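You operate a simulated robot arm through the tools that you are given. There is no shell and no other tool. Be economical: measure what you need, move in short steps, check, and stop when the job is done.

You are at the controls of a simulated two-armed robot. One attempt, no reset.

JOB
Pick up the cream peg box with one hand, pass it to the other hand and put it in the tissue tray. Set down upright: cream peg box.

The check looks at the end state, three seconds after you hand in, the way a careful person would. Anything else that was tipped, shoved, dropped, spilled or broken makes it a failure.

ROBOT AND FRAMES
Two 6-joint arms with two-finger grippers on one trunk, on a base that drives. Base frame: it is fixed to the floor where the robot stands at the start and does not move with it; the origin is under the middle of the robot, x ahead of it, y to its left, z up; the surface under the hand at the start is at about z = 80. Lengths are in cm, angles in degrees, forces in N, time in s.
The left shoulder is at the start at [3, 17.8, 98.8], the right one opposite. With the tool pointing down near the work surface each hand reaches from about 46 to 84 cm from the robot's upright axis, wherever it stands, measured 20 degrees to its own side. Places, roughly: tissue tray (28x19 cm) [42, -110, 90]. Payload 2.54 kg a hand.
The TCP of each hand is the grasp point between the finger pads, 3 cm short of the fingertips. In the tool frame z runs along the fingers and y along their closing line. The gripper opens to 11.6 cm. The gripper's body begins 9.5 cm behind the TCP.
Orientation is that of the tool frame in the base frame, as [roll, pitch, yaw] about the fixed x, y, z axes, in that order (R = Rz(yaw) Ry(pitch) Rx(roll)). With the fingers straight down and closing along the base's y, the tool's x points along the base's -x, its y along +y and its z along -z.

CONTROLS
- The arms move only by the tool move_arm. It takes "left_increments", "right_increments" or both (then of equal length, played together; a hand with none holds still); each is a list of rows, each an object (a shift or turn left out is 0, a gripper value left out holds the last) with "travel": the shift along the base's x, y, z in cm, a list of three; "dr": the turn, a rotation vector about the base's x, y, z in degrees, a list of three; "claw": the finger opening in cm, from 0 to 11.6. In form: [{"travel": [dx, dy, dz], "dr": [rx, ry, rz], "claw": claw}, ...]. A call has 1 to 12 rows; each row shifts and turns the commanded pose from where the row before left it. Rows are played at 5 a second. More than 5 cm and 8.6 degrees between two rows, or a gripper value outside its range, and nothing of the call is played. Where a pose cannot be reached the arm comes as near as it can. A force on the tool above 40 N (or 10 N above the force at the start of the call, whichever is more), or a blocked arm, ends the call early, and 0.2 s more pass. The fingers move at their own pace (about 15.3 cm/s each) and stop on an object; they squeeze with about 35 N. The grip force told is the motor's: it shows also when the fingers shut on nothing. Time passes only in rows, and 0.2 s behind the last, so rows that do not move let the fingers close. The reply holds the time, the measured pose of the TCP, the force on the tool along the base axes, the opening and the grip force, in the units named above and with some noise, with the torque about the TCP (base axes, N m) and any sound that the robot's microphone picked up.
- Cameras (640 x 400 px; columns grow to the right, rows downward): "scene" is now at [3.98, 1.07, 170.32]; the picture's right is [0.14, -0.99, 0.00], its down [-0.82, -0.12, -0.57] and it looks along [0.56, 0.08, -0.82] (base axes); focal length 259 px, centre (320, 200). "left" rides on the left gripper at [6.9, 1.5, -12.2] in its tool frame; the picture's right is [-0.21, 0.98, 0.00], its down [-0.83, -0.18, -0.53] and it looks along [-0.52, -0.11, 0.85] (tool axes); focal length 251 px, centre (320, 200). "right" rides on the right gripper at [6.9, -1.5, -12.2] in its tool frame; the picture's right is [0.21, 0.98, 0.00], its down [-0.83, 0.18, -0.53] and it looks along [-0.52, 0.11, 0.85] (tool axes); focal length 251 px, centre (320, 200). There is no depth. A picture from a camera that has moved, and an enlarged one, comes with that camera's place and axes in the base frame and with its lens.
- grab_frame(camera): a new picture of that camera. The clock stands still meanwhile.
- slide_trunk(by): slides the trunk up (or, below 0, down) by that many cm; the arms and the scene camera ride with it, the base frame stays. It gives what a move gives, with no picture.
- steer(legs): drives the robot by 1 to 6 legs, each [ahead, left, turn to the left] in cm, cm and degrees, along the robot's own axes; the way and the turn of a leg run together, so that a leg with both is an arc; at most 150 cm and 180 degrees a leg. The arms and the cameras ride along, it lands a little off, and it stops where it bumps. It gives what a move gives.
- turn_head(pan, tilt): turns the head with the scene camera to pan (to the left, within 143 degrees either way) and tilt (down, from -29 to 69), counted from straight ahead of the robot. It gives what a move gives.
- inspect(camera, box): a new picture of the part [left, top, right, bottom] of that camera's present view, enlarged. The clock stands still meanwhile.
- finish_job(): hands the job in; it is judged then, once.

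Go step by step. Nothing tells you exact positions but the pictures and the camera data: compare them with the known pose of the tool, close in by small moves and look again before you grip or let go. The budget is 120 turns and 108 pictures, counting those below and the enlarged ones. Unless the task says otherwise, let go and move clear before handing in, and close with one line.

The tools are called after "Call:" by a JSON object that holds its "name" and its "arguments". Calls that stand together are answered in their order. move_arm: Moves the arms, as the interface text tells. Its arguments: {"type":"object","properties":{"left_increments":{"type":"array","items":{"type":"object","properties":{"travel":{"type":"array","items":{"type":"number"}},"dr":{"type":"array","items":{"type":"number"}},"claw":{"type":"number"}}}},"right_increments":{"type":"array","items":{"type":"object","properties":{"travel":{"type":"array","items":{"type":"number"}},"dr":{"type":"array","items":{"type":"number"}},"claw":{"type":"number"}}}}},"required":[]} The other tools are called the same way: slide_trunk (by) slides the trunk up or down; steer (legs) drives the base; turn_head (pan, tilt) turns the head that bears the scene camera; grab_frame (camera) takes a picture; inspect (camera, box) takes an enlarged picture of a part of a camera's view; finish_job () hands the job in.

At the start:

```text
time: 0.0
left_tool_pos: [44.46, 27.53, 102.66]
left_orientation: [-179.9, -0.1, 179.9]
left_wrist_force: [-0.1, 0.8, -0.2]
left_wrist_torque: [0.0, 0.0, 0.0]
left_grip_width: 11.59
left_gripper_force: 0.0
right_tool_pos: [52.75, -21.15, 109.14]
right_orientation: [180.0, 0.0, -180.0]
right_wrist_force: [-0.2, 0.9, -0.4]
right_wrist_torque: [0.0, -0.02, 0.0]
right_grip_width: 11.59
right_gripper_force: 0.1
trunk travel left (down, up): [-20.0, 34.0]
robot x, y, heading: [-0.02, 0.38, 0.0]
head pan, tilt: [8.2, 55.4]
```

scene: 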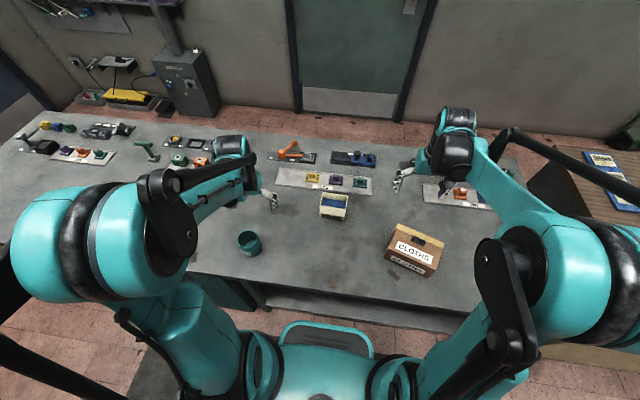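
right: 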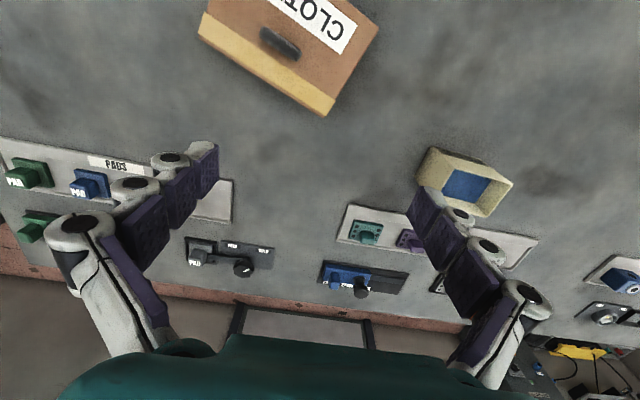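
left: 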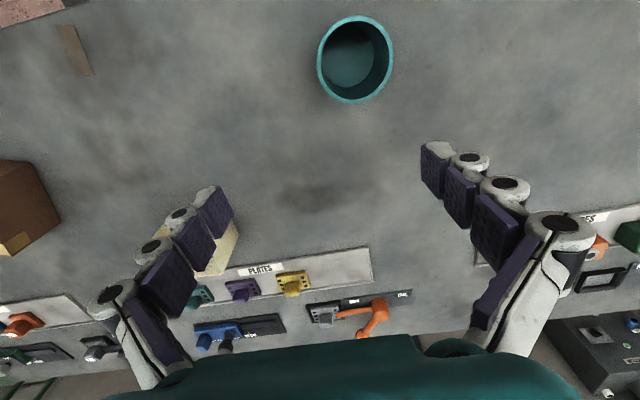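

The cream peg box stands near (61, 4) on the bench, between the two hands. I'll look closer at it, and turn the head to find the tissue tray on the right.

Call:
{"name": "inspect", "arguments": {"camera": "scene", "box": [260, 150, 400, 240]}}

Call:
{"name": "turn_head", "arguments": {"pan": -65, "tilt": 40}}

Call:
{"name": "grab_frame", "arguments": {"camera": "scene"}}

```text
4.44 times, centred on (330, 195) of scene
camera zoom: at [3.98, 1.07, 170.32], right [0.14, -0.99, 0.0], down [-0.82, -0.12, -0.57], along [0.56, 0.08, -0.82], focal length 1150 px, centre (276, 222)
```

zoom: 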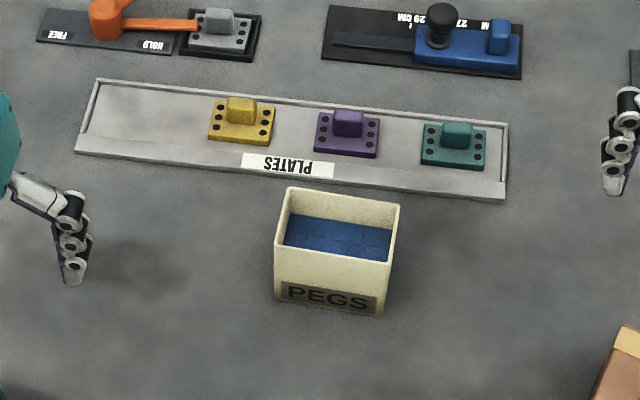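

```text
time: 1.4
left_tool_pos: [44.62, 27.39, 102.74]
left_orientation: [179.9, 0.1, -180.0]
left_wrist_force: [-0.4, -0.2, 0.4]
left_wrist_torque: [0.01, 0.0, -0.03]
left_grip_width: 11.58
left_gripper_force: 0.2
right_tool_pos: [52.83, -21.23, 109.12]
right_orientation: [-180.0, 0.0, 179.9]
right_wrist_force: [0.4, 0.1, 0.4]
right_wrist_torque: [-0.04, -0.01, -0.02]
right_grip_width: 11.6
right_gripper_force: 0.1
trunk travel left (down, up): [-20.0, 34.0]
robot x, y, heading: [0.1, 0.12, -0.1]
head pan, tilt: [-65.0, 40.0]
```

```text
103 pictures are left
camera scene: at [0.49, -7.65, 172.44], right [-0.91, -0.42, 0.0], down [-0.27, 0.58, -0.77], along [0.32, -0.69, -0.64], focal length 259 px, centre (320, 200)
```

scene: 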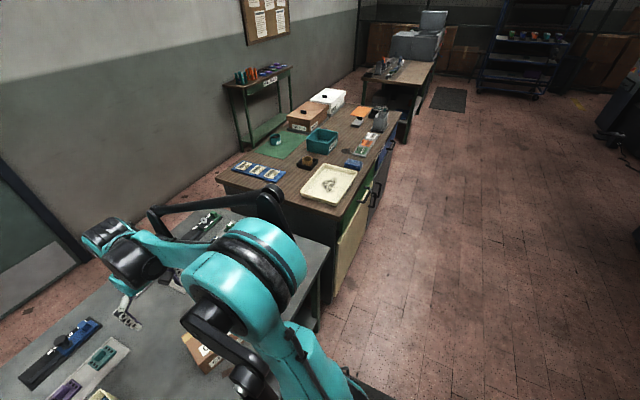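

The tissue tray is the cream tray on the second bench, at about (43, -110). I'll zoom in on it and its contents.

Call:
{"name": "inspect", "arguments": {"camera": "scene", "box": [220, 80, 410, 215]}}

Call:
{"name": "inspect", "arguments": {"camera": "scene", "box": [290, 155, 370, 210]}}

```text
2.96 times, centred on (315, 148) of scene
camera zoom: at [0.49, -7.65, 172.44], right [-0.91, -0.42, 0.0], down [-0.27, 0.58, -0.77], along [0.32, -0.69, -0.64], focal length 767 px, centre (335, 356)
```

zoom: 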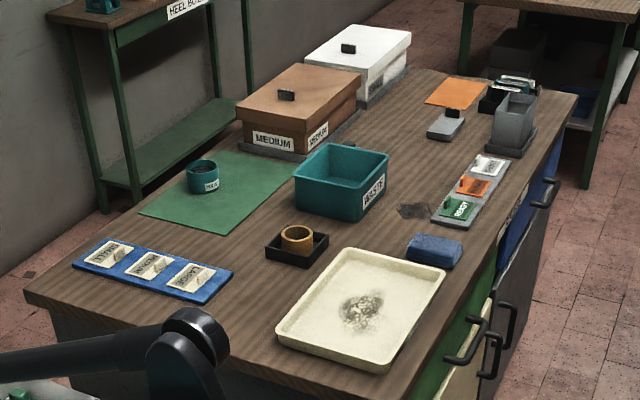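

```text
7.27 times, centred on (330, 182) of scene
camera zoom: at [0.49, -7.65, 172.44], right [-0.91, -0.42, 0.0], down [-0.27, 0.58, -0.77], along [0.32, -0.69, -0.64], focal length 1882 px, centre (247, 327)
```

zoom: 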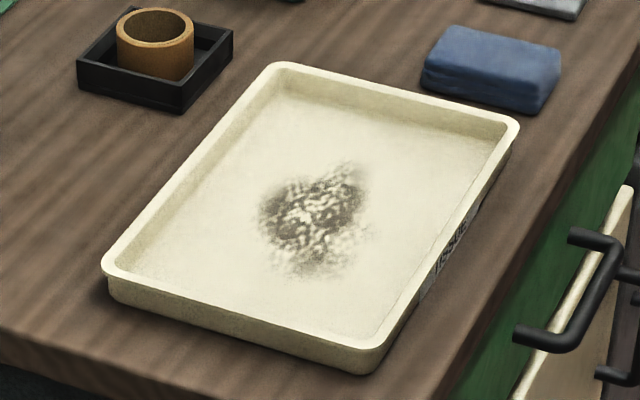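

The label confirms the tray is the tissue tray, and it is empty. The peg box is about 10 cm (y) × 6.5 cm (x) × 8 cm high, centred near (60.4, 3.7) and turned by about -4°. Both hands will grip it across x at opposite ends, so I'll turn both wrists first.

Call:
{"name": "move_arm", "arguments": {"left_increments": [{"travel": [0, 0, 0.5], "dr": [0, 0, -7.83]}, {"travel": [0, 0, 0.5], "dr": [0, 0, -7.83]}, {"travel": [0, 0, 0.5], "dr": [0, 0, -7.83]}, {"travel": [0, 0, 0.5], "dr": [0, 0, -7.83]}, {"travel": [0, 0, 0], "dr": [0, 0, -7.83]}, {"travel": [0, 0, 0], "dr": [0, 0, -7.83]}, {"travel": [0, 0, 0], "dr": [0, 0, -7.83]}, {"travel": [0, 0, 0], "dr": [0, 0, -7.83]}, {"travel": [0, 0, 0], "dr": [0, 0, -7.83]}, {"travel": [0, 0, 0], "dr": [0, 0, -7.83]}, {"travel": [0, 0, 0], "dr": [0, 0, -7.83]}, {"travel": [0, 0, 0], "dr": [0, 0, -7.83]}], "right_increments": [{"travel": [0, -0.5, 0], "dr": [0, 0, 7.17]}, {"travel": [0, -0.5, 0], "dr": [0, 0, 7.17]}, {"travel": [0, -0.5, 0], "dr": [0, 0, 7.17]}, {"travel": [0, -0.5, 0], "dr": [0, 0, 7.17]}, {"travel": [0, -0.5, 0], "dr": [0, 0, 7.17]}, {"travel": [0, -0.5, 0], "dr": [0, 0, 7.17]}, {"travel": [0, -0.5, 0], "dr": [0, 0, 7.17]}, {"travel": [0, -0.5, 0], "dr": [0, 0, 7.17]}, {"travel": [0, -0.5, 0], "dr": [0, 0, 7.17]}, {"travel": [0, -0.5, 0], "dr": [0, 0, 7.17]}, {"travel": [0, -0.5, 0], "dr": [0, 0, 7.17]}, {"travel": [0, -0.5, 0], "dr": [0, 0, 7.17]}]}}

Call:
{"name": "turn_head", "arguments": {"pan": 5, "tilt": 52}}

Call:
{"name": "grab_frame", "arguments": {"camera": "scene"}}

```text
time: 4.0
left_tool_pos: [44.63, 27.34, 104.65]
left_orientation: [179.9, 0.0, 85.8]
left_wrist_force: [-0.2, -0.2, -0.3]
left_wrist_torque: [0.08, 0.02, 0.03]
left_grip_width: 11.6
left_gripper_force: 0.1
right_tool_pos: [52.76, -27.31, 109.15]
right_orientation: [180.0, -0.1, -93.9]
right_wrist_force: [-0.2, 0.4, -0.3]
right_wrist_torque: [0.0, -0.01, -0.01]
right_grip_width: 11.62
right_gripper_force: 0.0
trunk travel left (down, up): [-20.0, 34.0]
robot x, y, heading: [-0.01, -0.09, 0.0]
head pan, tilt: [-65.0, 40.0]
```

```text
time: 5.5
left_tool_pos: [44.64, 27.38, 104.69]
left_orientation: [-179.9, 0.0, 86.1]
left_wrist_force: [-0.7, -0.6, -0.5]
left_wrist_torque: [0.01, 0.01, 0.03]
left_grip_width: 11.58
left_gripper_force: 0.0
right_tool_pos: [52.82, -27.41, 109.1]
right_orientation: [180.0, 0.1, -94.0]
right_wrist_force: [-0.3, -0.6, -1.0]
right_wrist_torque: [-0.01, 0.0, 0.01]
right_grip_width: 11.62
right_gripper_force: 0.0
trunk travel left (down, up): [-20.0, 34.0]
robot x, y, heading: [0.08, 0.14, -0.3]
head pan, tilt: [5.0, 52.0]
```

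```text
100 pictures are left
camera scene: at [4.37, 0.7, 170.76], right [0.09, -1.0, 0.0], down [-0.79, -0.07, -0.62], along [0.61, 0.05, -0.79], focal length 259 px, centre (320, 200)
```

scene: 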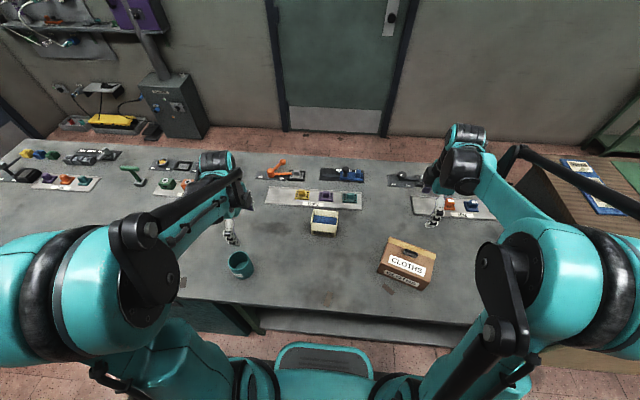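

Both wrists turned cleanly. Next I tilt the left hand 20° outwards and bring it above the box's left half, with the fingers opened to 9.2.

Call:
{"name": "move_arm", "arguments": {"left_increments": [{"travel": [2.6, -3.2, 0], "dr": [-4, 0.28, 0], "claw": 9.2}, {"travel": [2.6, -3.2, 0], "dr": [-4, 0.28, 0]}, {"travel": [2.6, -3.2, 0], "dr": [-4, 0.28, 0]}, {"travel": [2.6, -3.2, 0], "dr": [-4, 0.28, 0]}, {"travel": [2.6, -3.2, -1], "dr": [-4, 0.28, 0]}, {"travel": [2.6, -3.4, -1.5]}, {"travel": [0, 0, -2]}]}}

Call:
{"name": "grab_frame", "arguments": {"camera": "left"}}

Call:
{"name": "inspect", "arguments": {"camera": "scene", "box": [240, 160, 400, 260]}}

```text
time: 7.1
left_tool_pos: [60.25, 8.25, 100.2]
left_orientation: [180.0, 20.2, 86.1]
left_wrist_force: [0.3, -0.4, -0.2]
left_wrist_torque: [-0.02, -0.01, -0.01]
left_grip_width: 9.16
left_gripper_force: 0.0
right_tool_pos: [52.89, -27.19, 109.1]
right_orientation: [179.9, 0.0, -94.1]
right_wrist_force: [-0.9, 0.4, 1.1]
right_wrist_torque: [-0.03, -0.01, 0.03]
right_grip_width: 11.59
right_gripper_force: 0.0
trunk travel left (down, up): [-20.0, 34.0]
robot x, y, heading: [0.05, 0.08, -0.0]
head pan, tilt: [5.0, 52.0]
```

```text
99 pictures are left
camera left: at [62.49, 18.71, 109.33], right [0.96, -0.27, 0.07], down [-0.22, -0.58, 0.79], along [-0.17, -0.77, -0.61], focal length 251 px, centre (320, 200)
```

left: 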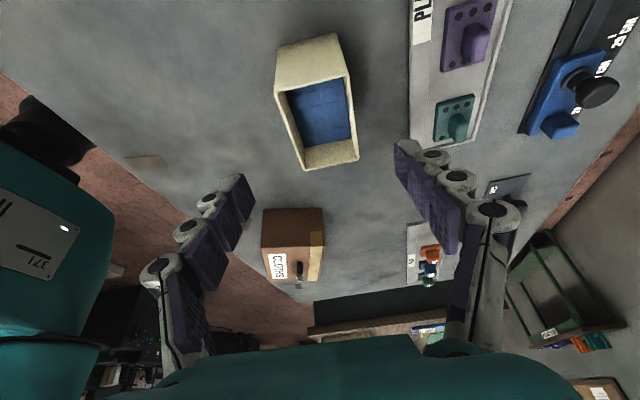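

```text
4.00 times, centred on (320, 210) of scene
camera zoom: at [4.37, 0.82, 170.76], right [0.09, -1.0, 0.0], down [-0.79, -0.07, -0.62], along [0.61, 0.05, -0.79], focal length 1035 px, centre (320, 160)
```

zoom: 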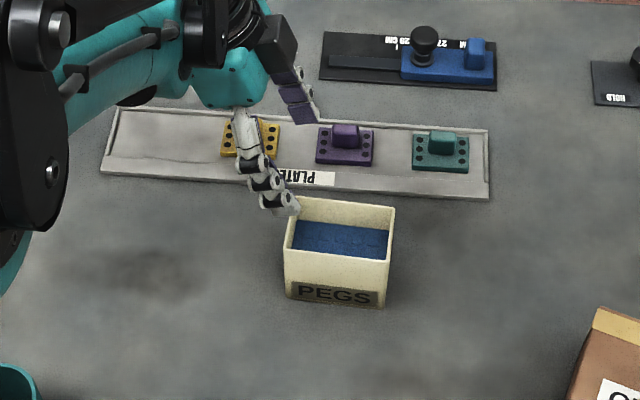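

The wrist view puts the box centre at about (60.2, 3.0), which agrees with the scene view. I'll lower the left hand most of the way and look again.

Call:
{"name": "move_arm", "arguments": {"left_increments": [{"travel": [0.1, -0.5, -3]}, {"travel": [0.1, -0.5, -3]}, {"travel": [0, -0.5, -2.5]}]}}

Call:
{"name": "grab_frame", "arguments": {"camera": "left"}}

Call:
{"name": "inspect", "arguments": {"camera": "scene", "box": [260, 180, 380, 255]}}

```text
time: 7.9
left_tool_pos: [60.38, 6.62, 91.73]
left_orientation: [179.9, 20.1, 86.2]
left_wrist_force: [-0.4, -0.3, 0.7]
left_wrist_torque: [-0.02, -0.02, -0.02]
left_grip_width: 9.2
left_gripper_force: 0.1
right_tool_pos: [52.78, -27.32, 109.08]
right_orientation: [180.0, 0.0, -94.1]
right_wrist_force: [-0.2, -0.9, 0.7]
right_wrist_torque: [-0.01, 0.0, 0.05]
right_grip_width: 11.61
right_gripper_force: 0.1
trunk travel left (down, up): [-20.0, 34.0]
robot x, y, heading: [-0.07, -0.26, -0.2]
head pan, tilt: [5.0, 52.0]
```

```text
97 pictures are left
camera left: at [62.66, 17.15, 100.83], right [0.96, -0.27, 0.07], down [-0.22, -0.58, 0.78], along [-0.17, -0.77, -0.62], focal length 251 px, centre (320, 200)
```

left: 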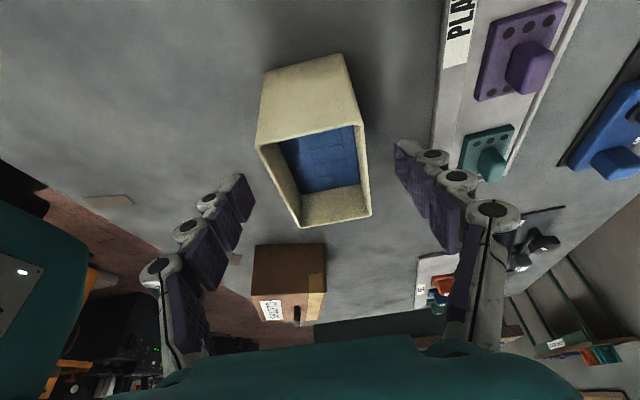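

```text
5.33 times, centred on (320, 218) of scene
camera zoom: at [4.45, 0.71, 170.76], right [0.09, -1.0, 0.0], down [-0.79, -0.07, -0.62], along [0.61, 0.05, -0.79], focal length 1380 px, centre (320, 107)
```

zoom: 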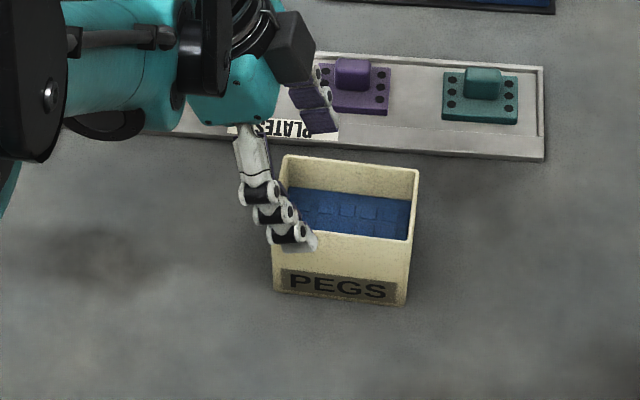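

The fingers straddle the box cleanly, so I'll go down to grip height and close.

Call:
{"name": "move_arm", "arguments": {"left_increments": [{"travel": [0, -0.2, -2.3]}, {"travel": [-0.1, -0.2, -2.3]}, {"travel": [0, -0.2, -2.1]}, {}]}}

Call:
{"name": "grab_frame", "arguments": {"camera": "left"}}

Call:
{"name": "inspect", "arguments": {"camera": "scene", "box": [260, 180, 380, 255]}}

```text
time: 8.9
left_tool_pos: [60.31, 5.99, 84.76]
left_orientation: [179.9, 20.1, 86.0]
left_wrist_force: [-0.3, -1.4, -0.1]
left_wrist_torque: [0.03, -0.02, 0.01]
left_grip_width: 9.2
left_gripper_force: 0.1
right_tool_pos: [52.75, -27.22, 109.07]
right_orientation: [180.0, 0.0, -94.0]
right_wrist_force: [-0.5, -0.3, 0.0]
right_wrist_torque: [-0.01, -0.06, 0.01]
right_grip_width: 11.59
right_gripper_force: 0.1
trunk travel left (down, up): [-20.0, 34.0]
robot x, y, heading: [0.31, 0.36, -0.1]
head pan, tilt: [5.0, 52.0]
```

```text
95 pictures are left
camera left: at [62.57, 16.47, 93.84], right [0.96, -0.27, 0.07], down [-0.22, -0.58, 0.78], along [-0.17, -0.77, -0.62], focal length 251 px, centre (320, 200)
```

left: 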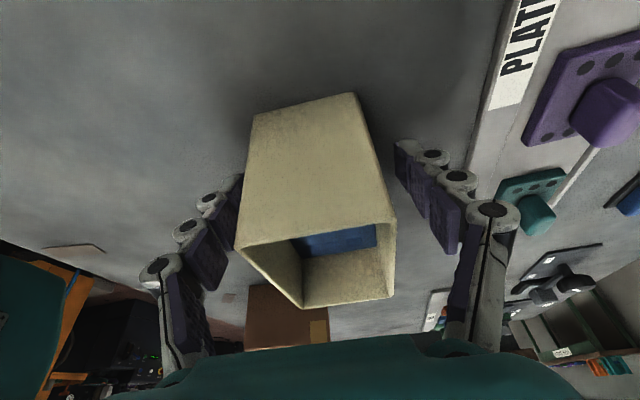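

```text
5.33 times, centred on (320, 218) of scene
camera zoom: at [4.32, 0.7, 170.77], right [0.09, -1.0, 0.0], down [-0.78, -0.07, -0.62], along [0.61, 0.05, -0.79], focal length 1380 px, centre (320, 107)
```

zoom: 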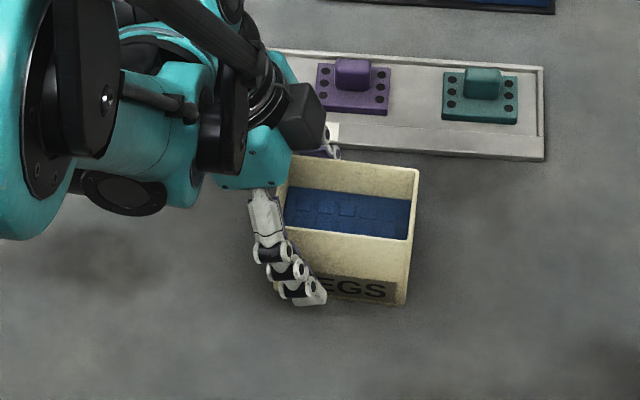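

The box sits a bit closer to the front finger, so I'll shift the hand 0.3 cm towards the robot and close.

Call:
{"name": "move_arm", "arguments": {"left_increments": [{"travel": [-0.3, 0, 0], "claw": 8}, {"claw": 7}, {"claw": 5.5}, {}, {}]}}

Call:
{"name": "grab_frame", "arguments": {"camera": "left"}}

```text
time: 10.1
left_tool_pos: [59.99, 5.99, 84.93]
left_orientation: [-180.0, 20.1, 86.1]
left_wrist_force: [1.9, 0.3, 5.0]
left_wrist_torque: [-0.09, 0.02, 0.16]
left_grip_width: 6.41
left_gripper_force: 35.0
right_tool_pos: [52.77, -27.21, 109.2]
right_orientation: [-180.0, 0.0, -94.0]
right_wrist_force: [-0.5, 0.2, 0.3]
right_wrist_torque: [0.02, 0.04, -0.01]
right_grip_width: 11.62
right_gripper_force: 0.0
trunk travel left (down, up): [-20.0, 34.0]
robot x, y, heading: [0.03, 0.06, 0.1]
head pan, tilt: [5.0, 52.0]
```

```text
93 pictures are left
camera left: at [62.35, 16.47, 93.98], right [0.96, -0.27, 0.07], down [-0.22, -0.58, 0.78], along [-0.17, -0.77, -0.62], focal length 251 px, centre (320, 200)
```

left: 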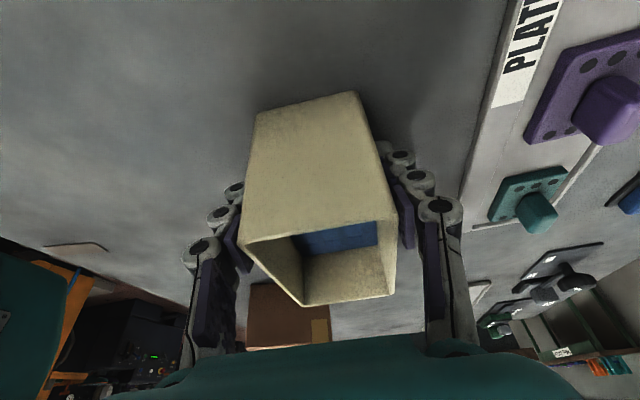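

Gripped at 6.4 cm wide with 35 N. I'll lift a little and check that the box does not swing in the fingers.

Call:
{"name": "move_arm", "arguments": {"left_increments": [{"travel": [0, 0, 1]}, {"travel": [0, 0, 2]}, {"travel": [0, 0, 2]}, {"travel": [0, 0, 1]}]}}

Call:
{"name": "grab_frame", "arguments": {"camera": "left"}}

Call:
{"name": "inspect", "arguments": {"camera": "scene", "box": [260, 180, 380, 255]}}

```text
time: 11.1
left_tool_pos: [60.04, 5.8, 91.04]
left_orientation: [180.0, 20.0, 86.0]
left_wrist_force: [0.2, 0.8, -2.0]
left_wrist_torque: [0.07, 0.0, 0.06]
left_grip_width: 6.41
left_gripper_force: 35.3
right_tool_pos: [52.94, -27.28, 109.13]
right_orientation: [180.0, 0.0, -94.0]
right_wrist_force: [0.4, 0.1, -0.5]
right_wrist_torque: [0.0, -0.04, 0.01]
right_grip_width: 11.62
right_gripper_force: 0.1
trunk travel left (down, up): [-20.0, 34.0]
robot x, y, heading: [0.02, 0.21, -0.1]
head pan, tilt: [5.0, 52.0]
```

```text
92 pictures are left
camera left: at [62.4, 16.33, 100.08], right [0.96, -0.27, 0.07], down [-0.22, -0.58, 0.78], along [-0.17, -0.77, -0.62], focal length 251 px, centre (320, 200)
```

left: 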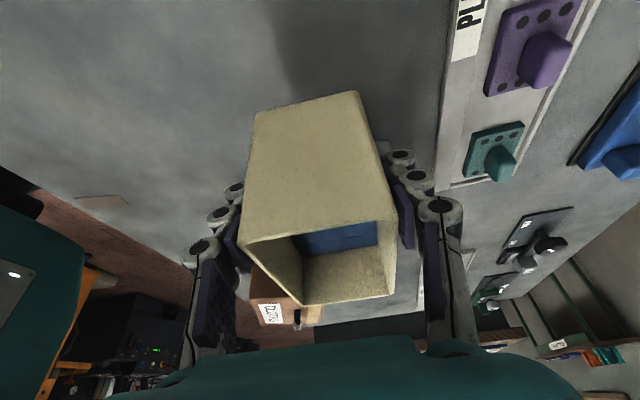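

```text
5.33 times, centred on (320, 218) of scene
camera zoom: at [4.4, 0.69, 170.76], right [0.09, -1.0, 0.0], down [-0.79, -0.07, -0.62], along [0.61, 0.05, -0.79], focal length 1380 px, centre (320, 107)
```

zoom: 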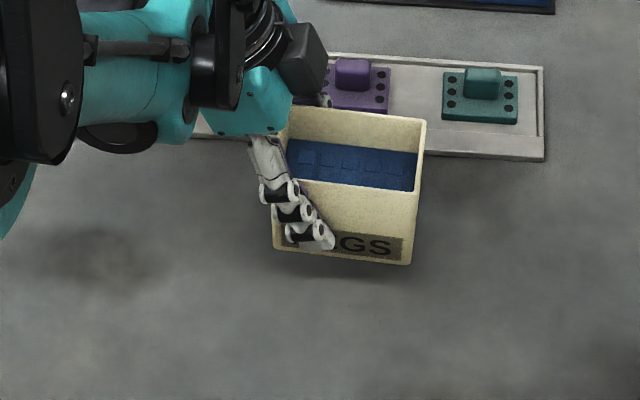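

The box is held firmly and level, and it is light. Now the left hand raises it to handover height while the right hand tilts 35° and comes to a waiting pose on the right.

Call:
{"name": "move_arm", "arguments": {"left_increments": [{"travel": [-0.5, 0, 2]}, {"travel": [-0.5, 0, 2]}, {"travel": [-0.5, 0, 2]}, {"travel": [-0.5, 0, 2]}, {"travel": [-0.5, 0, 2]}, {"travel": [-0.5, 0, 2]}, {"travel": [-0.5, 0, 2]}, {"travel": [-0.5, 0, 1]}], "right_increments": [{"travel": [0.3, 0, 3], "dr": [5, -0.35, 0], "claw": 9.6}, {"travel": [0.3, 0, 3], "dr": [5, -0.35, 0]}, {"travel": [0.3, 2, 2], "dr": [5, -0.35, 0]}, {"travel": [0.3, 3, 1], "dr": [5, -0.35, 0]}, {"travel": [0.3, 3, 0], "dr": [5, -0.35, 0]}, {"travel": [0.3, 3, 0], "dr": [5, -0.35, 0]}, {"travel": [0.3, 3, 0], "dr": [5, -0.35, 0]}, {"travel": [0, 3, 0]}]}}

Call:
{"name": "grab_frame", "arguments": {"camera": "right"}}

Call:
{"name": "grab_frame", "arguments": {"camera": "scene"}}

```text
time: 12.9
left_tool_pos: [55.98, 6.01, 106.15]
left_orientation: [-179.9, 20.1, 86.0]
left_wrist_force: [0.5, 0.9, -1.4]
left_wrist_torque: [0.04, -0.01, -0.02]
left_grip_width: 6.41
left_gripper_force: 35.1
right_tool_pos: [54.78, -10.25, 118.22]
right_orientation: [-180.0, 35.0, -94.0]
right_wrist_force: [0.5, 0.8, 0.1]
right_wrist_torque: [0.0, -0.01, -0.03]
right_grip_width: 9.59
right_gripper_force: 0.1
trunk travel left (down, up): [-20.0, 34.0]
robot x, y, heading: [0.3, 0.04, 0.1]
head pan, tilt: [5.0, 52.0]
```

```text
90 pictures are left
camera right: at [55.37, -23.04, 124.32], right [-0.99, -0.11, -0.12], down [-0.16, 0.38, 0.91], along [-0.05, 0.92, -0.39], focal length 251 px, centre (320, 200)
```

right: 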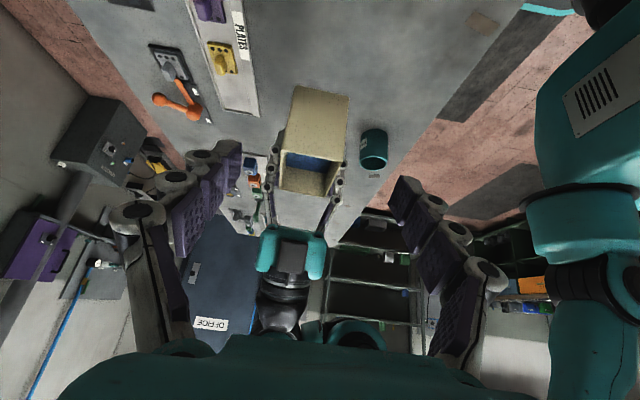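

```text
89 pictures are left
camera scene: at [4.33, 0.86, 170.76], right [0.09, -1.0, 0.0], down [-0.79, -0.07, -0.62], along [0.61, 0.05, -0.79], focal length 259 px, centre (320, 200)
```

scene: 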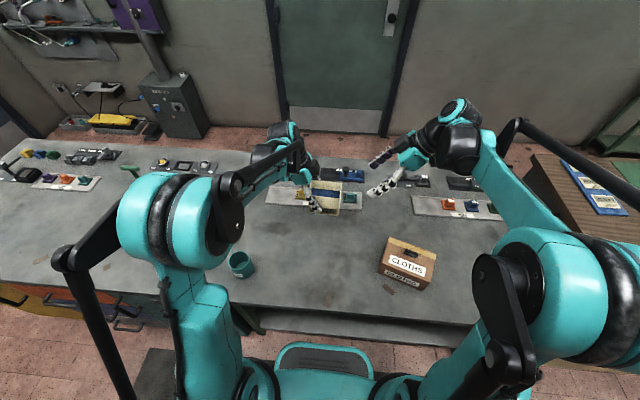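

Box is centred in front of the right hand in x. I'll line up with the approach line and go half-way in.

Call:
{"name": "move_arm", "arguments": {"right_increments": [{"travel": [0.3, 3.1, -1.8]}, {"travel": [0.1, 1.7, -2.5]}, {"travel": [0.1, 1.7, -2.5]}]}}

Call:
{"name": "grab_frame", "arguments": {"camera": "right"}}

Call:
{"name": "inspect", "arguments": {"camera": "scene", "box": [260, 120, 420, 220]}}

```text
time: 13.7
left_tool_pos: [56.18, 6.0, 106.03]
left_orientation: [-179.8, 20.1, 86.0]
left_wrist_force: [-0.1, -0.5, -1.8]
left_wrist_torque: [-0.04, 0.0, 0.0]
left_grip_width: 6.42
left_gripper_force: 35.1
right_tool_pos: [55.5, -3.85, 111.34]
right_orientation: [180.0, 35.0, -93.9]
right_wrist_force: [0.0, 1.2, -0.1]
right_wrist_torque: [-0.06, -0.01, 0.0]
right_grip_width: 9.6
right_gripper_force: 0.0
trunk travel left (down, up): [-20.0, 34.0]
robot x, y, heading: [-0.02, -0.09, -0.2]
head pan, tilt: [5.0, 52.0]
```

```text
88 pictures are left
camera right: at [56.03, -16.55, 117.51], right [-0.99, -0.11, -0.12], down [-0.16, 0.38, 0.91], along [-0.05, 0.92, -0.39], focal length 251 px, centre (320, 200)
```

right: 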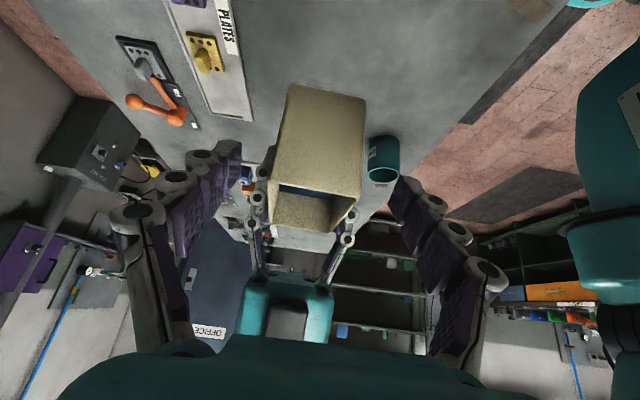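

```text
4.00 times, centred on (340, 170) of scene
camera zoom: at [4.47, 0.82, 170.76], right [0.09, -1.0, 0.0], down [-0.79, -0.07, -0.61], along [0.61, 0.05, -0.79], focal length 1035 px, centre (240, 320)
```

zoom: 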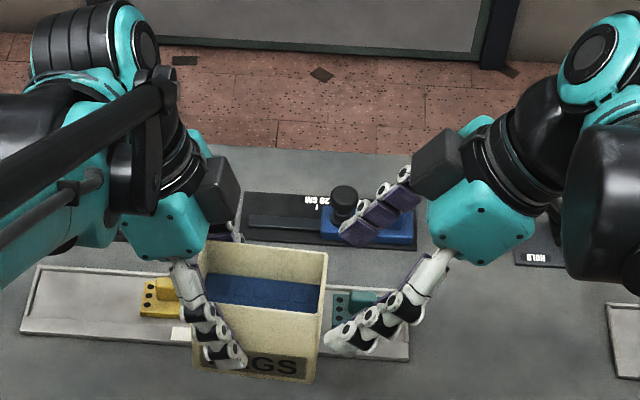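

Alignment looks good. The near end of the box is at about y = -1.2, so I'll bring the right fingers to y = 0.5 and stay clear of the left ones.

Call:
{"name": "move_arm", "arguments": {"right_increments": [{"travel": [0.1, 1.5, -1.9]}, {"travel": [0.1, 1.5, -1.9]}, {"travel": [0, 1.3, -1.7]}, {}]}}

Call:
{"name": "grab_frame", "arguments": {"camera": "right"}}

Call:
{"name": "inspect", "arguments": {"camera": "scene", "box": [280, 140, 400, 215]}}

Call:
{"name": "grab_frame", "arguments": {"camera": "left"}}

```text
time: 14.7
left_tool_pos: [56.09, 5.96, 106.13]
left_orientation: [179.9, 20.0, 86.0]
left_wrist_force: [0.1, -0.2, -1.9]
left_wrist_torque: [0.02, -0.01, 0.04]
left_grip_width: 6.42
left_gripper_force: 34.8
right_tool_pos: [55.58, 0.57, 105.82]
right_orientation: [180.0, 35.0, -94.0]
right_wrist_force: [0.0, -0.9, -0.4]
right_wrist_torque: [-0.02, -0.03, -0.02]
right_grip_width: 9.6
right_gripper_force: 0.0
trunk travel left (down, up): [-20.0, 34.0]
robot x, y, heading: [0.09, 0.15, 0.3]
head pan, tilt: [5.0, 52.0]
```

```text
86 pictures are left
camera right: at [56.09, -12.17, 112.04], right [-0.99, -0.11, -0.12], down [-0.16, 0.38, 0.91], along [-0.05, 0.92, -0.39], focal length 251 px, centre (320, 200)
```

right: 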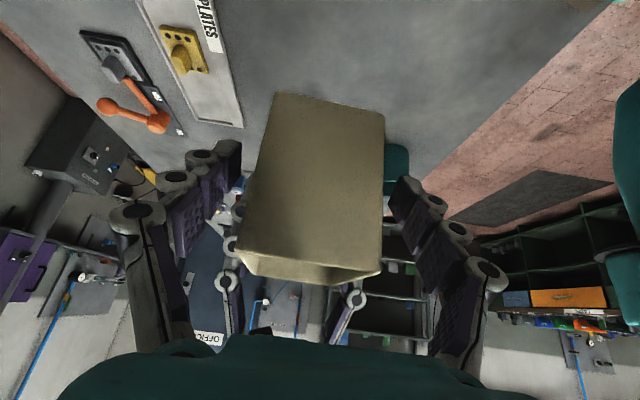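

```text
5.33 times, centred on (340, 178) of scene
camera zoom: at [4.34, 0.67, 170.76], right [0.09, -1.0, 0.0], down [-0.79, -0.07, -0.62], along [0.61, 0.05, -0.79], focal length 1380 px, centre (213, 320)
```

zoom: 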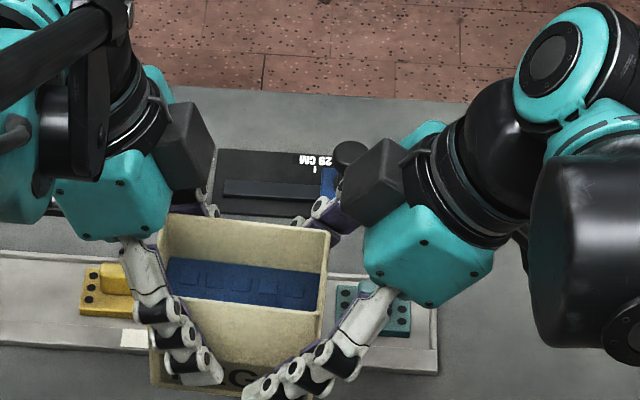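

```text
84 pictures are left
camera left: at [58.37, 16.42, 115.18], right [0.96, -0.27, 0.07], down [-0.22, -0.58, 0.78], along [-0.17, -0.77, -0.62], focal length 251 px, centre (320, 200)
```

left: 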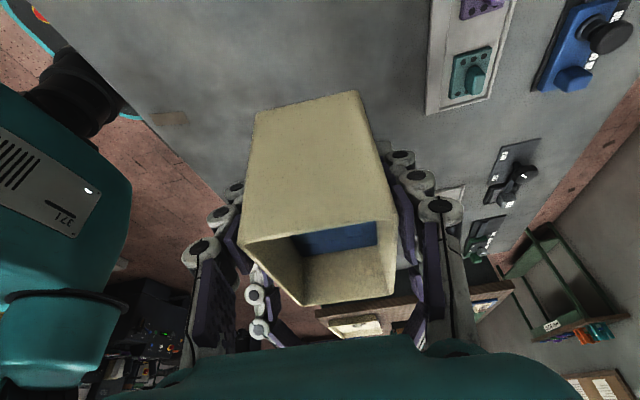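

Fingers straddle the right half and clear the left fingers by about 1 cm. Closing the right hand.

Call:
{"name": "move_arm", "arguments": {"right_increments": [{"claw": 8}, {"claw": 7}, {"claw": 5.5}, {}, {}]}}

Call:
{"name": "inspect", "arguments": {"camera": "scene", "box": [280, 140, 400, 215]}}

```text
time: 15.9
left_tool_pos: [56.08, 6.01, 106.11]
left_orientation: [-179.9, 19.9, 85.9]
left_wrist_force: [-15.7, 4.1, -9.7]
left_wrist_torque: [0.36, 0.64, -0.42]
left_grip_width: 6.43
left_gripper_force: 34.8
right_tool_pos: [55.56, 0.56, 105.98]
right_orientation: [-179.8, 35.1, -94.1]
right_wrist_force: [15.7, -3.9, 7.3]
right_wrist_torque: [0.1, -0.64, -0.46]
right_grip_width: 6.42
right_gripper_force: 35.2
trunk travel left (down, up): [-20.0, 34.0]
robot x, y, heading: [0.21, -0.09, -0.0]
head pan, tilt: [5.0, 52.0]
```

```text
5.33 times, centred on (340, 178) of scene
camera zoom: at [4.4, 0.71, 170.76], right [0.09, -1.0, 0.0], down [-0.79, -0.07, -0.62], along [0.61, 0.05, -0.79], focal length 1380 px, centre (213, 320)
```

zoom: 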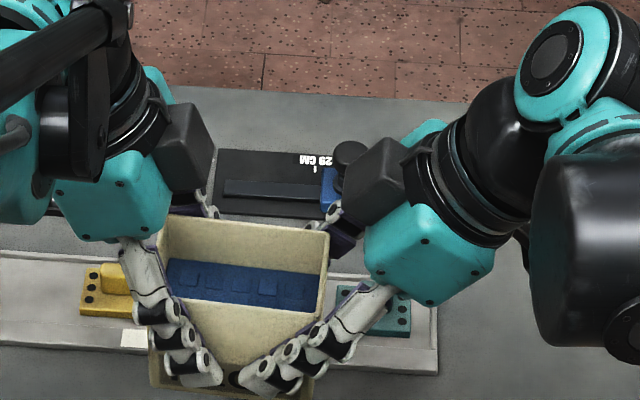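

Both hands hold the box, with some side strain between them. I'll relieve it with a small right-hand nudge.

Call:
{"name": "move_arm", "arguments": {"right_increments": [{"travel": [0.12, 0, 0.05]}, {}]}}

```text
time: 16.5
left_tool_pos: [56.08, 5.89, 106.02]
left_orientation: [179.9, 20.1, 86.1]
left_wrist_force: [-12.8, 4.9, 0.4]
left_wrist_torque: [0.07, 0.7, -0.11]
left_grip_width: 6.41
left_gripper_force: 35.1
right_tool_pos: [55.78, 0.57, 105.98]
right_orientation: [-180.0, 35.0, -94.0]
right_wrist_force: [13.2, -4.8, -0.9]
right_wrist_torque: [-0.15, -0.7, -0.65]
right_grip_width: 6.44
right_gripper_force: 34.9
trunk travel left (down, up): [-20.0, 34.0]
robot x, y, heading: [-0.17, -0.07, -0.1]
head pan, tilt: [5.0, 52.0]
```

Call:
{"name": "move_arm", "arguments": {"right_increments": [{"travel": [0.25, 0, 0]}, {}]}}

```text
time: 17.1
left_tool_pos: [56.17, 5.96, 106.03]
left_orientation: [180.0, 20.1, 86.1]
left_wrist_force: [5.0, 9.0, -2.0]
left_wrist_torque: [0.24, 0.26, 0.12]
left_grip_width: 6.44
left_gripper_force: 35.4
right_tool_pos: [55.86, 0.62, 105.94]
right_orientation: [179.9, 35.0, -93.8]
right_wrist_force: [-5.8, -8.5, 1.4]
right_wrist_torque: [-0.15, -0.26, 0.1]
right_grip_width: 6.44
right_gripper_force: 35.3
trunk travel left (down, up): [-20.0, 34.0]
robot x, y, heading: [0.16, -0.18, -0.2]
head pan, tilt: [5.0, 52.0]
```

The strain has dropped. Left hand opens and backs out along its own approach line.

Call:
{"name": "move_arm", "arguments": {"left_increments": [{"claw": 7.5}, {"claw": 9}, {}, {"travel": [0, 0.7, 1.9]}, {"travel": [0, 1, 2.8]}, {"travel": [0, 1.2, 3.2]}, {"travel": [0, 1.5, 3.5]}, {"travel": [0, 3, 2]}, {"travel": [0, 4, 0]}, {"travel": [0, 4, 0]}, {"travel": [0, 4, 0]}]}}

Call:
{"name": "grab_frame", "arguments": {"camera": "right"}}

Call:
{"name": "grab_frame", "arguments": {"camera": "scene"}}

```text
time: 19.5
left_tool_pos: [56.31, 25.37, 119.51]
left_orientation: [-180.0, 20.1, 86.0]
left_wrist_force: [-0.1, -0.6, 0.6]
left_wrist_torque: [-0.02, 0.01, -0.04]
left_grip_width: 9.02
left_gripper_force: 0.0
right_tool_pos: [56.0, 0.79, 105.89]
right_orientation: [-180.0, 35.0, -94.1]
right_wrist_force: [-0.2, 1.1, 0.2]
right_wrist_torque: [-0.08, 0.01, 0.01]
right_grip_width: 6.44
right_gripper_force: 35.0
trunk travel left (down, up): [-20.0, 34.0]
robot x, y, heading: [0.1, 0.12, 0.1]
head pan, tilt: [5.0, 52.0]
```

```text
82 pictures are left
camera right: at [56.57, -12.04, 112.09], right [-0.99, -0.11, -0.12], down [-0.16, 0.38, 0.91], along [-0.05, 0.92, -0.39], focal length 251 px, centre (320, 200)
```

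right: 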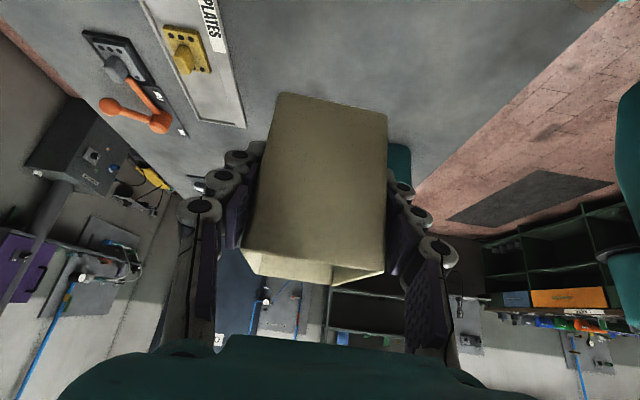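

```text
81 pictures are left
camera scene: at [4.43, 0.88, 170.76], right [0.09, -1.0, 0.0], down [-0.79, -0.07, -0.62], along [0.61, 0.05, -0.79], focal length 259 px, centre (320, 200)
```

scene: 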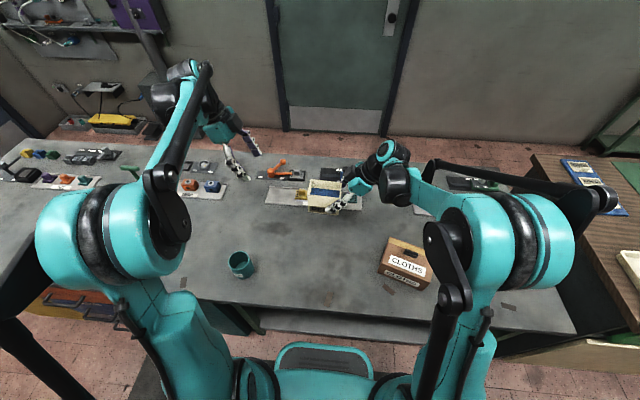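

The handover worked: the right hand alone holds the box, level. Before driving I'll raise it, and look at the floor behind and to the right.

Call:
{"name": "move_arm", "arguments": {"right_increments": [{"travel": [0, 0, 2]}, {"travel": [0, 0, 3]}, {"travel": [0, 0, 3]}, {"travel": [0, 0, 1]}]}}

Call:
{"name": "turn_head", "arguments": {"pan": -140, "tilt": 45}}

Call:
{"name": "grab_frame", "arguments": {"camera": "scene"}}

Call:
{"name": "turn_head", "arguments": {"pan": -85, "tilt": 45}}

Call:
{"name": "grab_frame", "arguments": {"camera": "scene"}}

```text
time: 20.5
left_tool_pos: [56.23, 25.31, 119.38]
left_orientation: [-180.0, 20.1, 86.0]
left_wrist_force: [-0.5, 0.3, 0.0]
left_wrist_torque: [-0.03, -0.03, -0.01]
left_grip_width: 9.0
left_gripper_force: 0.1
right_tool_pos: [56.31, 0.63, 114.88]
right_orientation: [-180.0, 35.1, -94.1]
right_wrist_force: [0.2, 0.2, -2.1]
right_wrist_torque: [-0.05, 0.02, 0.0]
right_grip_width: 6.37
right_gripper_force: 35.1
trunk travel left (down, up): [-20.0, 34.0]
robot x, y, heading: [-0.18, -0.11, -0.0]
head pan, tilt: [5.0, 52.0]
```

```text
time: 22.8
left_tool_pos: [56.15, 25.23, 119.59]
left_orientation: [-179.9, 20.2, 85.9]
left_wrist_force: [-0.3, 0.0, -0.7]
left_wrist_torque: [0.0, 0.01, 0.03]
left_grip_width: 8.98
left_gripper_force: 0.1
right_tool_pos: [56.32, 0.56, 114.88]
right_orientation: [180.0, 35.2, -94.0]
right_wrist_force: [-0.4, 0.3, -1.6]
right_wrist_torque: [-0.06, 0.01, 0.02]
right_grip_width: 6.42
right_gripper_force: 35.3
trunk travel left (down, up): [-20.0, 34.0]
robot x, y, heading: [-0.24, 0.19, 0.1]
head pan, tilt: [-140.0, 45.0]
```

```text
80 pictures are left
camera scene: at [-9.31, -5.17, 171.72], right [-0.64, 0.77, 0.0], down [0.54, 0.45, -0.71], along [-0.54, -0.45, -0.71], focal length 259 px, centre (320, 200)
```

scene: 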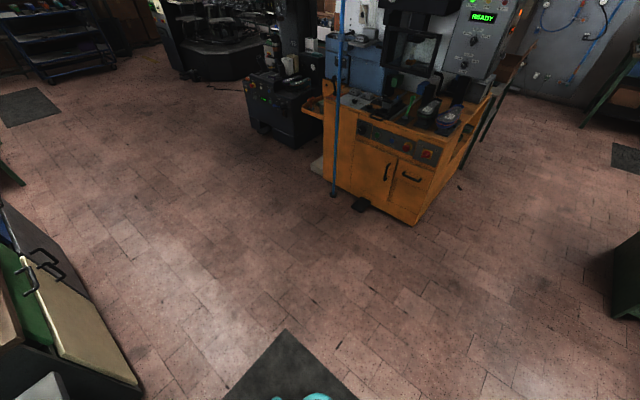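

```text
time: 24.0
left_tool_pos: [56.17, 25.29, 119.46]
left_orientation: [-179.9, 20.1, 86.0]
left_wrist_force: [0.0, 0.1, -1.1]
left_wrist_torque: [-0.01, -0.02, -0.03]
left_grip_width: 9.0
left_gripper_force: 0.0
right_tool_pos: [56.35, 0.55, 114.76]
right_orientation: [-180.0, 35.1, -94.0]
right_wrist_force: [-0.1, 0.2, -2.1]
right_wrist_torque: [-0.09, -0.01, 0.0]
right_grip_width: 6.41
right_gripper_force: 35.2
trunk travel left (down, up): [-20.0, 34.0]
robot x, y, heading: [-0.02, 0.28, 0.2]
head pan, tilt: [-85.0, 45.0]
```

```text
79 pictures are left
camera scene: at [-2.39, -8.04, 171.72], right [-1.0, -0.09, 0.0], down [-0.06, 0.7, -0.71], along [0.06, -0.7, -0.71], focal length 259 px, centre (320, 200)
```

scene: 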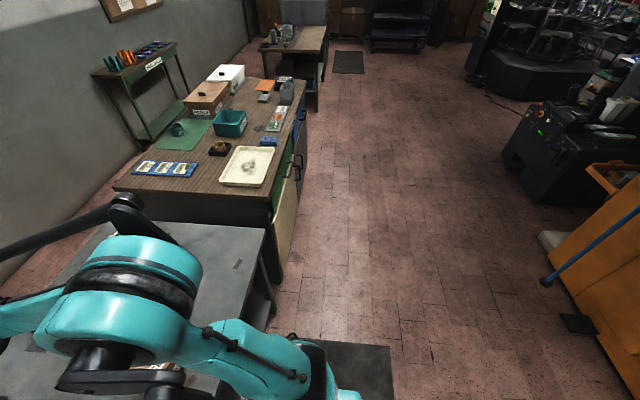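

The floor is clear. Backing up 35 cm and moving 105 cm to the right.

Call:
{"name": "steer", "arguments": {"legs": [[-35, 0, 0], [0, -105, 0]]}}

Call:
{"name": "turn_head", "arguments": {"pan": -10, "tilt": 50}}

Call:
{"name": "grab_frame", "arguments": {"camera": "scene"}}

```text
time: 31.1
left_tool_pos: [22.28, -75.59, 119.48]
left_orientation: [179.9, 20.0, 86.3]
left_wrist_force: [-0.1, 0.1, 0.5]
left_wrist_torque: [0.02, -0.02, -0.02]
left_grip_width: 8.99
left_gripper_force: 0.1
right_tool_pos: [22.46, -100.19, 114.91]
right_orientation: [-180.0, 35.1, -93.6]
right_wrist_force: [-0.8, 0.0, -2.1]
right_wrist_torque: [-0.05, 0.0, 0.0]
right_grip_width: 6.41
right_gripper_force: 35.3
trunk travel left (down, up): [-20.0, 34.0]
robot x, y, heading: [-34.0, -100.97, 0.2]
head pan, tilt: [-85.0, 45.0]
```

```text
time: 32.5
left_tool_pos: [22.34, -75.51, 119.45]
left_orientation: [-180.0, 20.1, 86.5]
left_wrist_force: [0.3, -0.7, -0.1]
left_wrist_torque: [-0.01, -0.01, 0.02]
left_grip_width: 8.98
left_gripper_force: 0.0
right_tool_pos: [22.42, -100.26, 114.87]
right_orientation: [180.0, 35.1, -93.6]
right_wrist_force: [0.4, -0.4, -2.0]
right_wrist_torque: [-0.04, -0.03, -0.01]
right_grip_width: 6.42
right_gripper_force: 35.1
trunk travel left (down, up): [-20.0, 34.0]
robot x, y, heading: [-33.69, -101.35, 0.2]
head pan, tilt: [-10.0, 50.0]
```

```text
78 pictures are left
camera scene: at [-29.36, -102.34, 171.03], right [-0.17, -0.99, 0.0], down [-0.76, 0.13, -0.64], along [0.63, -0.11, -0.77], focal length 259 px, centre (320, 200)
```

scene: 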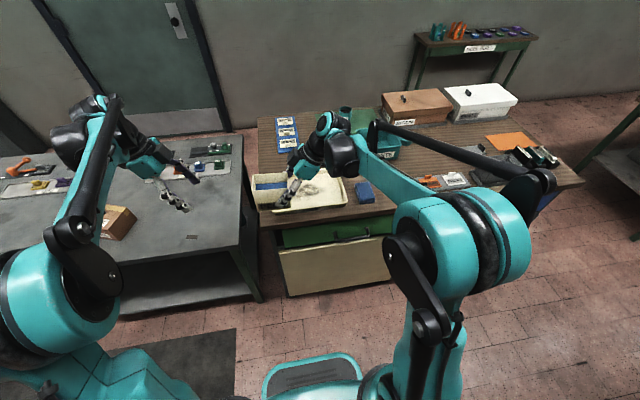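

The tray is directly ahead under the right hand. Driving ahead 19 and right 9 brings the box above it.

Call:
{"name": "steer", "arguments": {"legs": [[0, -9, 0], [19, 0, 0]]}}

Call:
{"name": "grab_frame", "arguments": {"camera": "scene"}}

Call:
{"name": "grab_frame", "arguments": {"camera": "right"}}

Call:
{"name": "grab_frame", "arguments": {"camera": "left"}}

```text
time: 34.8
left_tool_pos: [41.54, -84.51, 119.49]
left_orientation: [-179.9, 20.1, 86.2]
left_wrist_force: [0.1, 0.0, 0.1]
left_wrist_torque: [0.01, 0.01, 0.01]
left_grip_width: 9.02
left_gripper_force: 0.1
right_tool_pos: [41.57, -109.28, 114.86]
right_orientation: [180.0, 35.1, -94.0]
right_wrist_force: [0.6, 0.8, -2.3]
right_wrist_torque: [-0.05, 0.01, 0.02]
right_grip_width: 6.4
right_gripper_force: 34.6
trunk travel left (down, up): [-20.0, 34.0]
robot x, y, heading: [-14.75, -109.81, 0.0]
head pan, tilt: [-10.0, 50.0]
```

```text
77 pictures are left
camera scene: at [-10.19, -111.14, 171.02], right [-0.17, -0.99, 0.0], down [-0.76, 0.13, -0.64], along [0.63, -0.11, -0.77], focal length 259 px, centre (320, 200)
```

scene: 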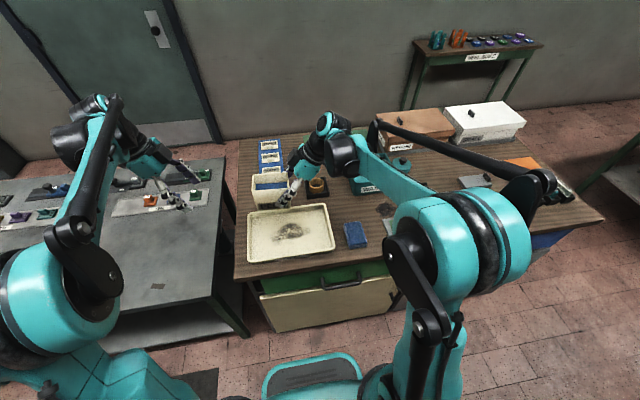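

```text
76 pictures are left
camera right: at [42.19, -122.0, 120.98], right [-0.99, -0.11, -0.12], down [-0.16, 0.38, 0.91], along [-0.05, 0.92, -0.39], focal length 251 px, centre (320, 200)
```

right: 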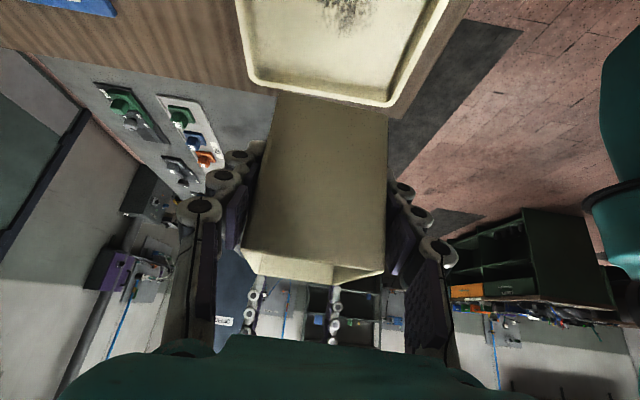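

```text
75 pictures are left
camera left: at [43.81, -74.0, 128.5], right [0.96, -0.27, 0.07], down [-0.22, -0.58, 0.79], along [-0.17, -0.77, -0.62], focal length 251 px, centre (320, 200)
```

left: 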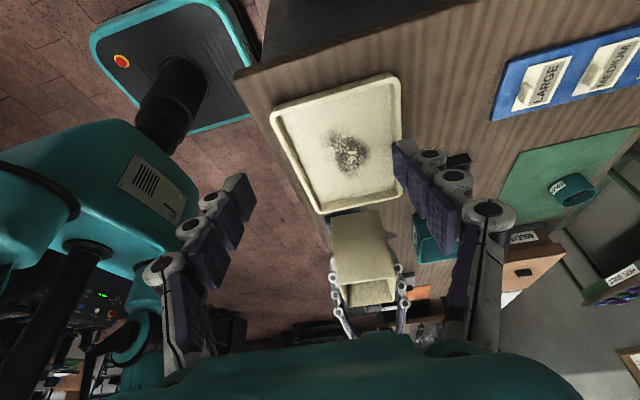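

The tray spans about x 32–52 and y -95 to -123, with its centre near (42, -109). I'll shift right 2.7 and come down to leave a few cm of clearance, then look.

Call:
{"name": "move_arm", "arguments": {"right_increments": [{"travel": [0, -1.4, 0]}, {"travel": [0, -1.3, -1]}, {"travel": [0, 0, -2.5]}, {"travel": [0, 0, -2.5]}, {"travel": [0, 0, -2.5]}, {"travel": [0, 0, -2.5]}, {"travel": [0, 0, -1.5]}]}}

Call:
{"name": "inspect", "arguments": {"camera": "scene", "box": [230, 170, 370, 270]}}

Call:
{"name": "grab_frame", "arguments": {"camera": "left"}}

Call:
{"name": "grab_frame", "arguments": {"camera": "right"}}

```text
time: 36.4
left_tool_pos: [41.39, -84.61, 119.47]
left_orientation: [180.0, 20.1, 86.0]
left_wrist_force: [-0.4, -0.3, 0.4]
left_wrist_torque: [-0.04, 0.01, 0.01]
left_grip_width: 8.98
left_gripper_force: 0.0
right_tool_pos: [41.71, -112.1, 102.35]
right_orientation: [-180.0, 35.1, -93.9]
right_wrist_force: [0.4, 0.4, -2.9]
right_wrist_torque: [-0.06, 0.01, 0.02]
right_grip_width: 6.4
right_gripper_force: 34.8
trunk travel left (down, up): [-20.0, 34.0]
robot x, y, heading: [-14.94, -109.57, 0.3]
head pan, tilt: [-10.0, 50.0]
```

```text
4.00 times, centred on (300, 220) of scene
camera zoom: at [-10.3, -111.14, 171.02], right [-0.17, -0.99, 0.0], down [-0.76, 0.13, -0.64], along [0.63, -0.11, -0.77], focal length 1035 px, centre (400, 120)
```

zoom: 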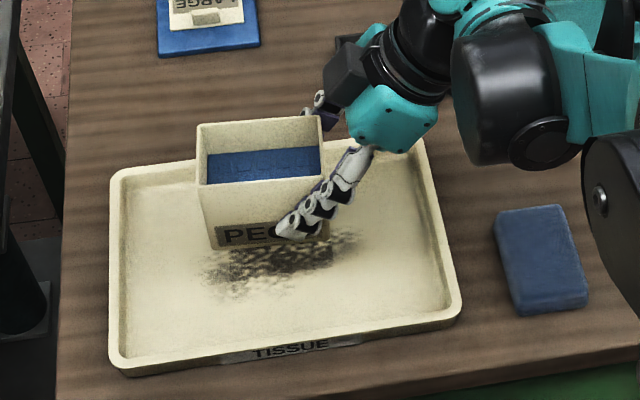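

```text
73 pictures are left
camera left: at [43.73, -74.01, 128.54], right [0.96, -0.27, 0.07], down [-0.22, -0.58, 0.78], along [-0.17, -0.77, -0.62], focal length 251 px, centre (320, 200)
```

left: 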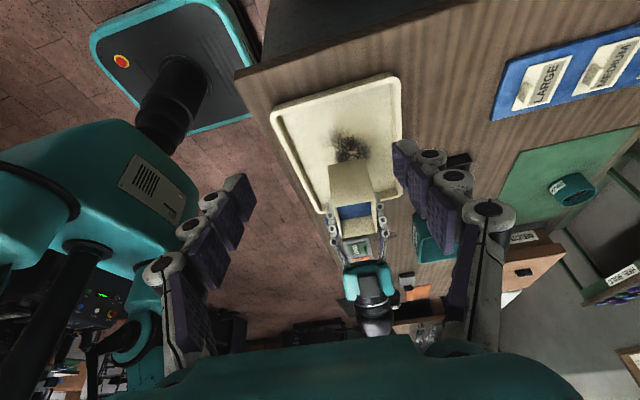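

```text
72 pictures are left
camera right: at [42.22, -124.85, 108.55], right [-0.99, -0.11, -0.12], down [-0.16, 0.38, 0.91], along [-0.05, 0.92, -0.39], focal length 251 px, centre (320, 200)
```

right: 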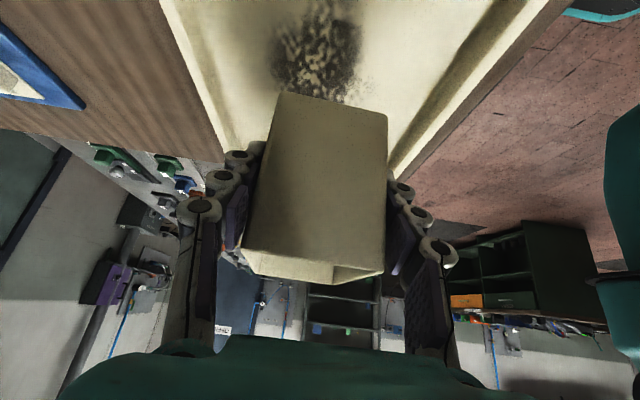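

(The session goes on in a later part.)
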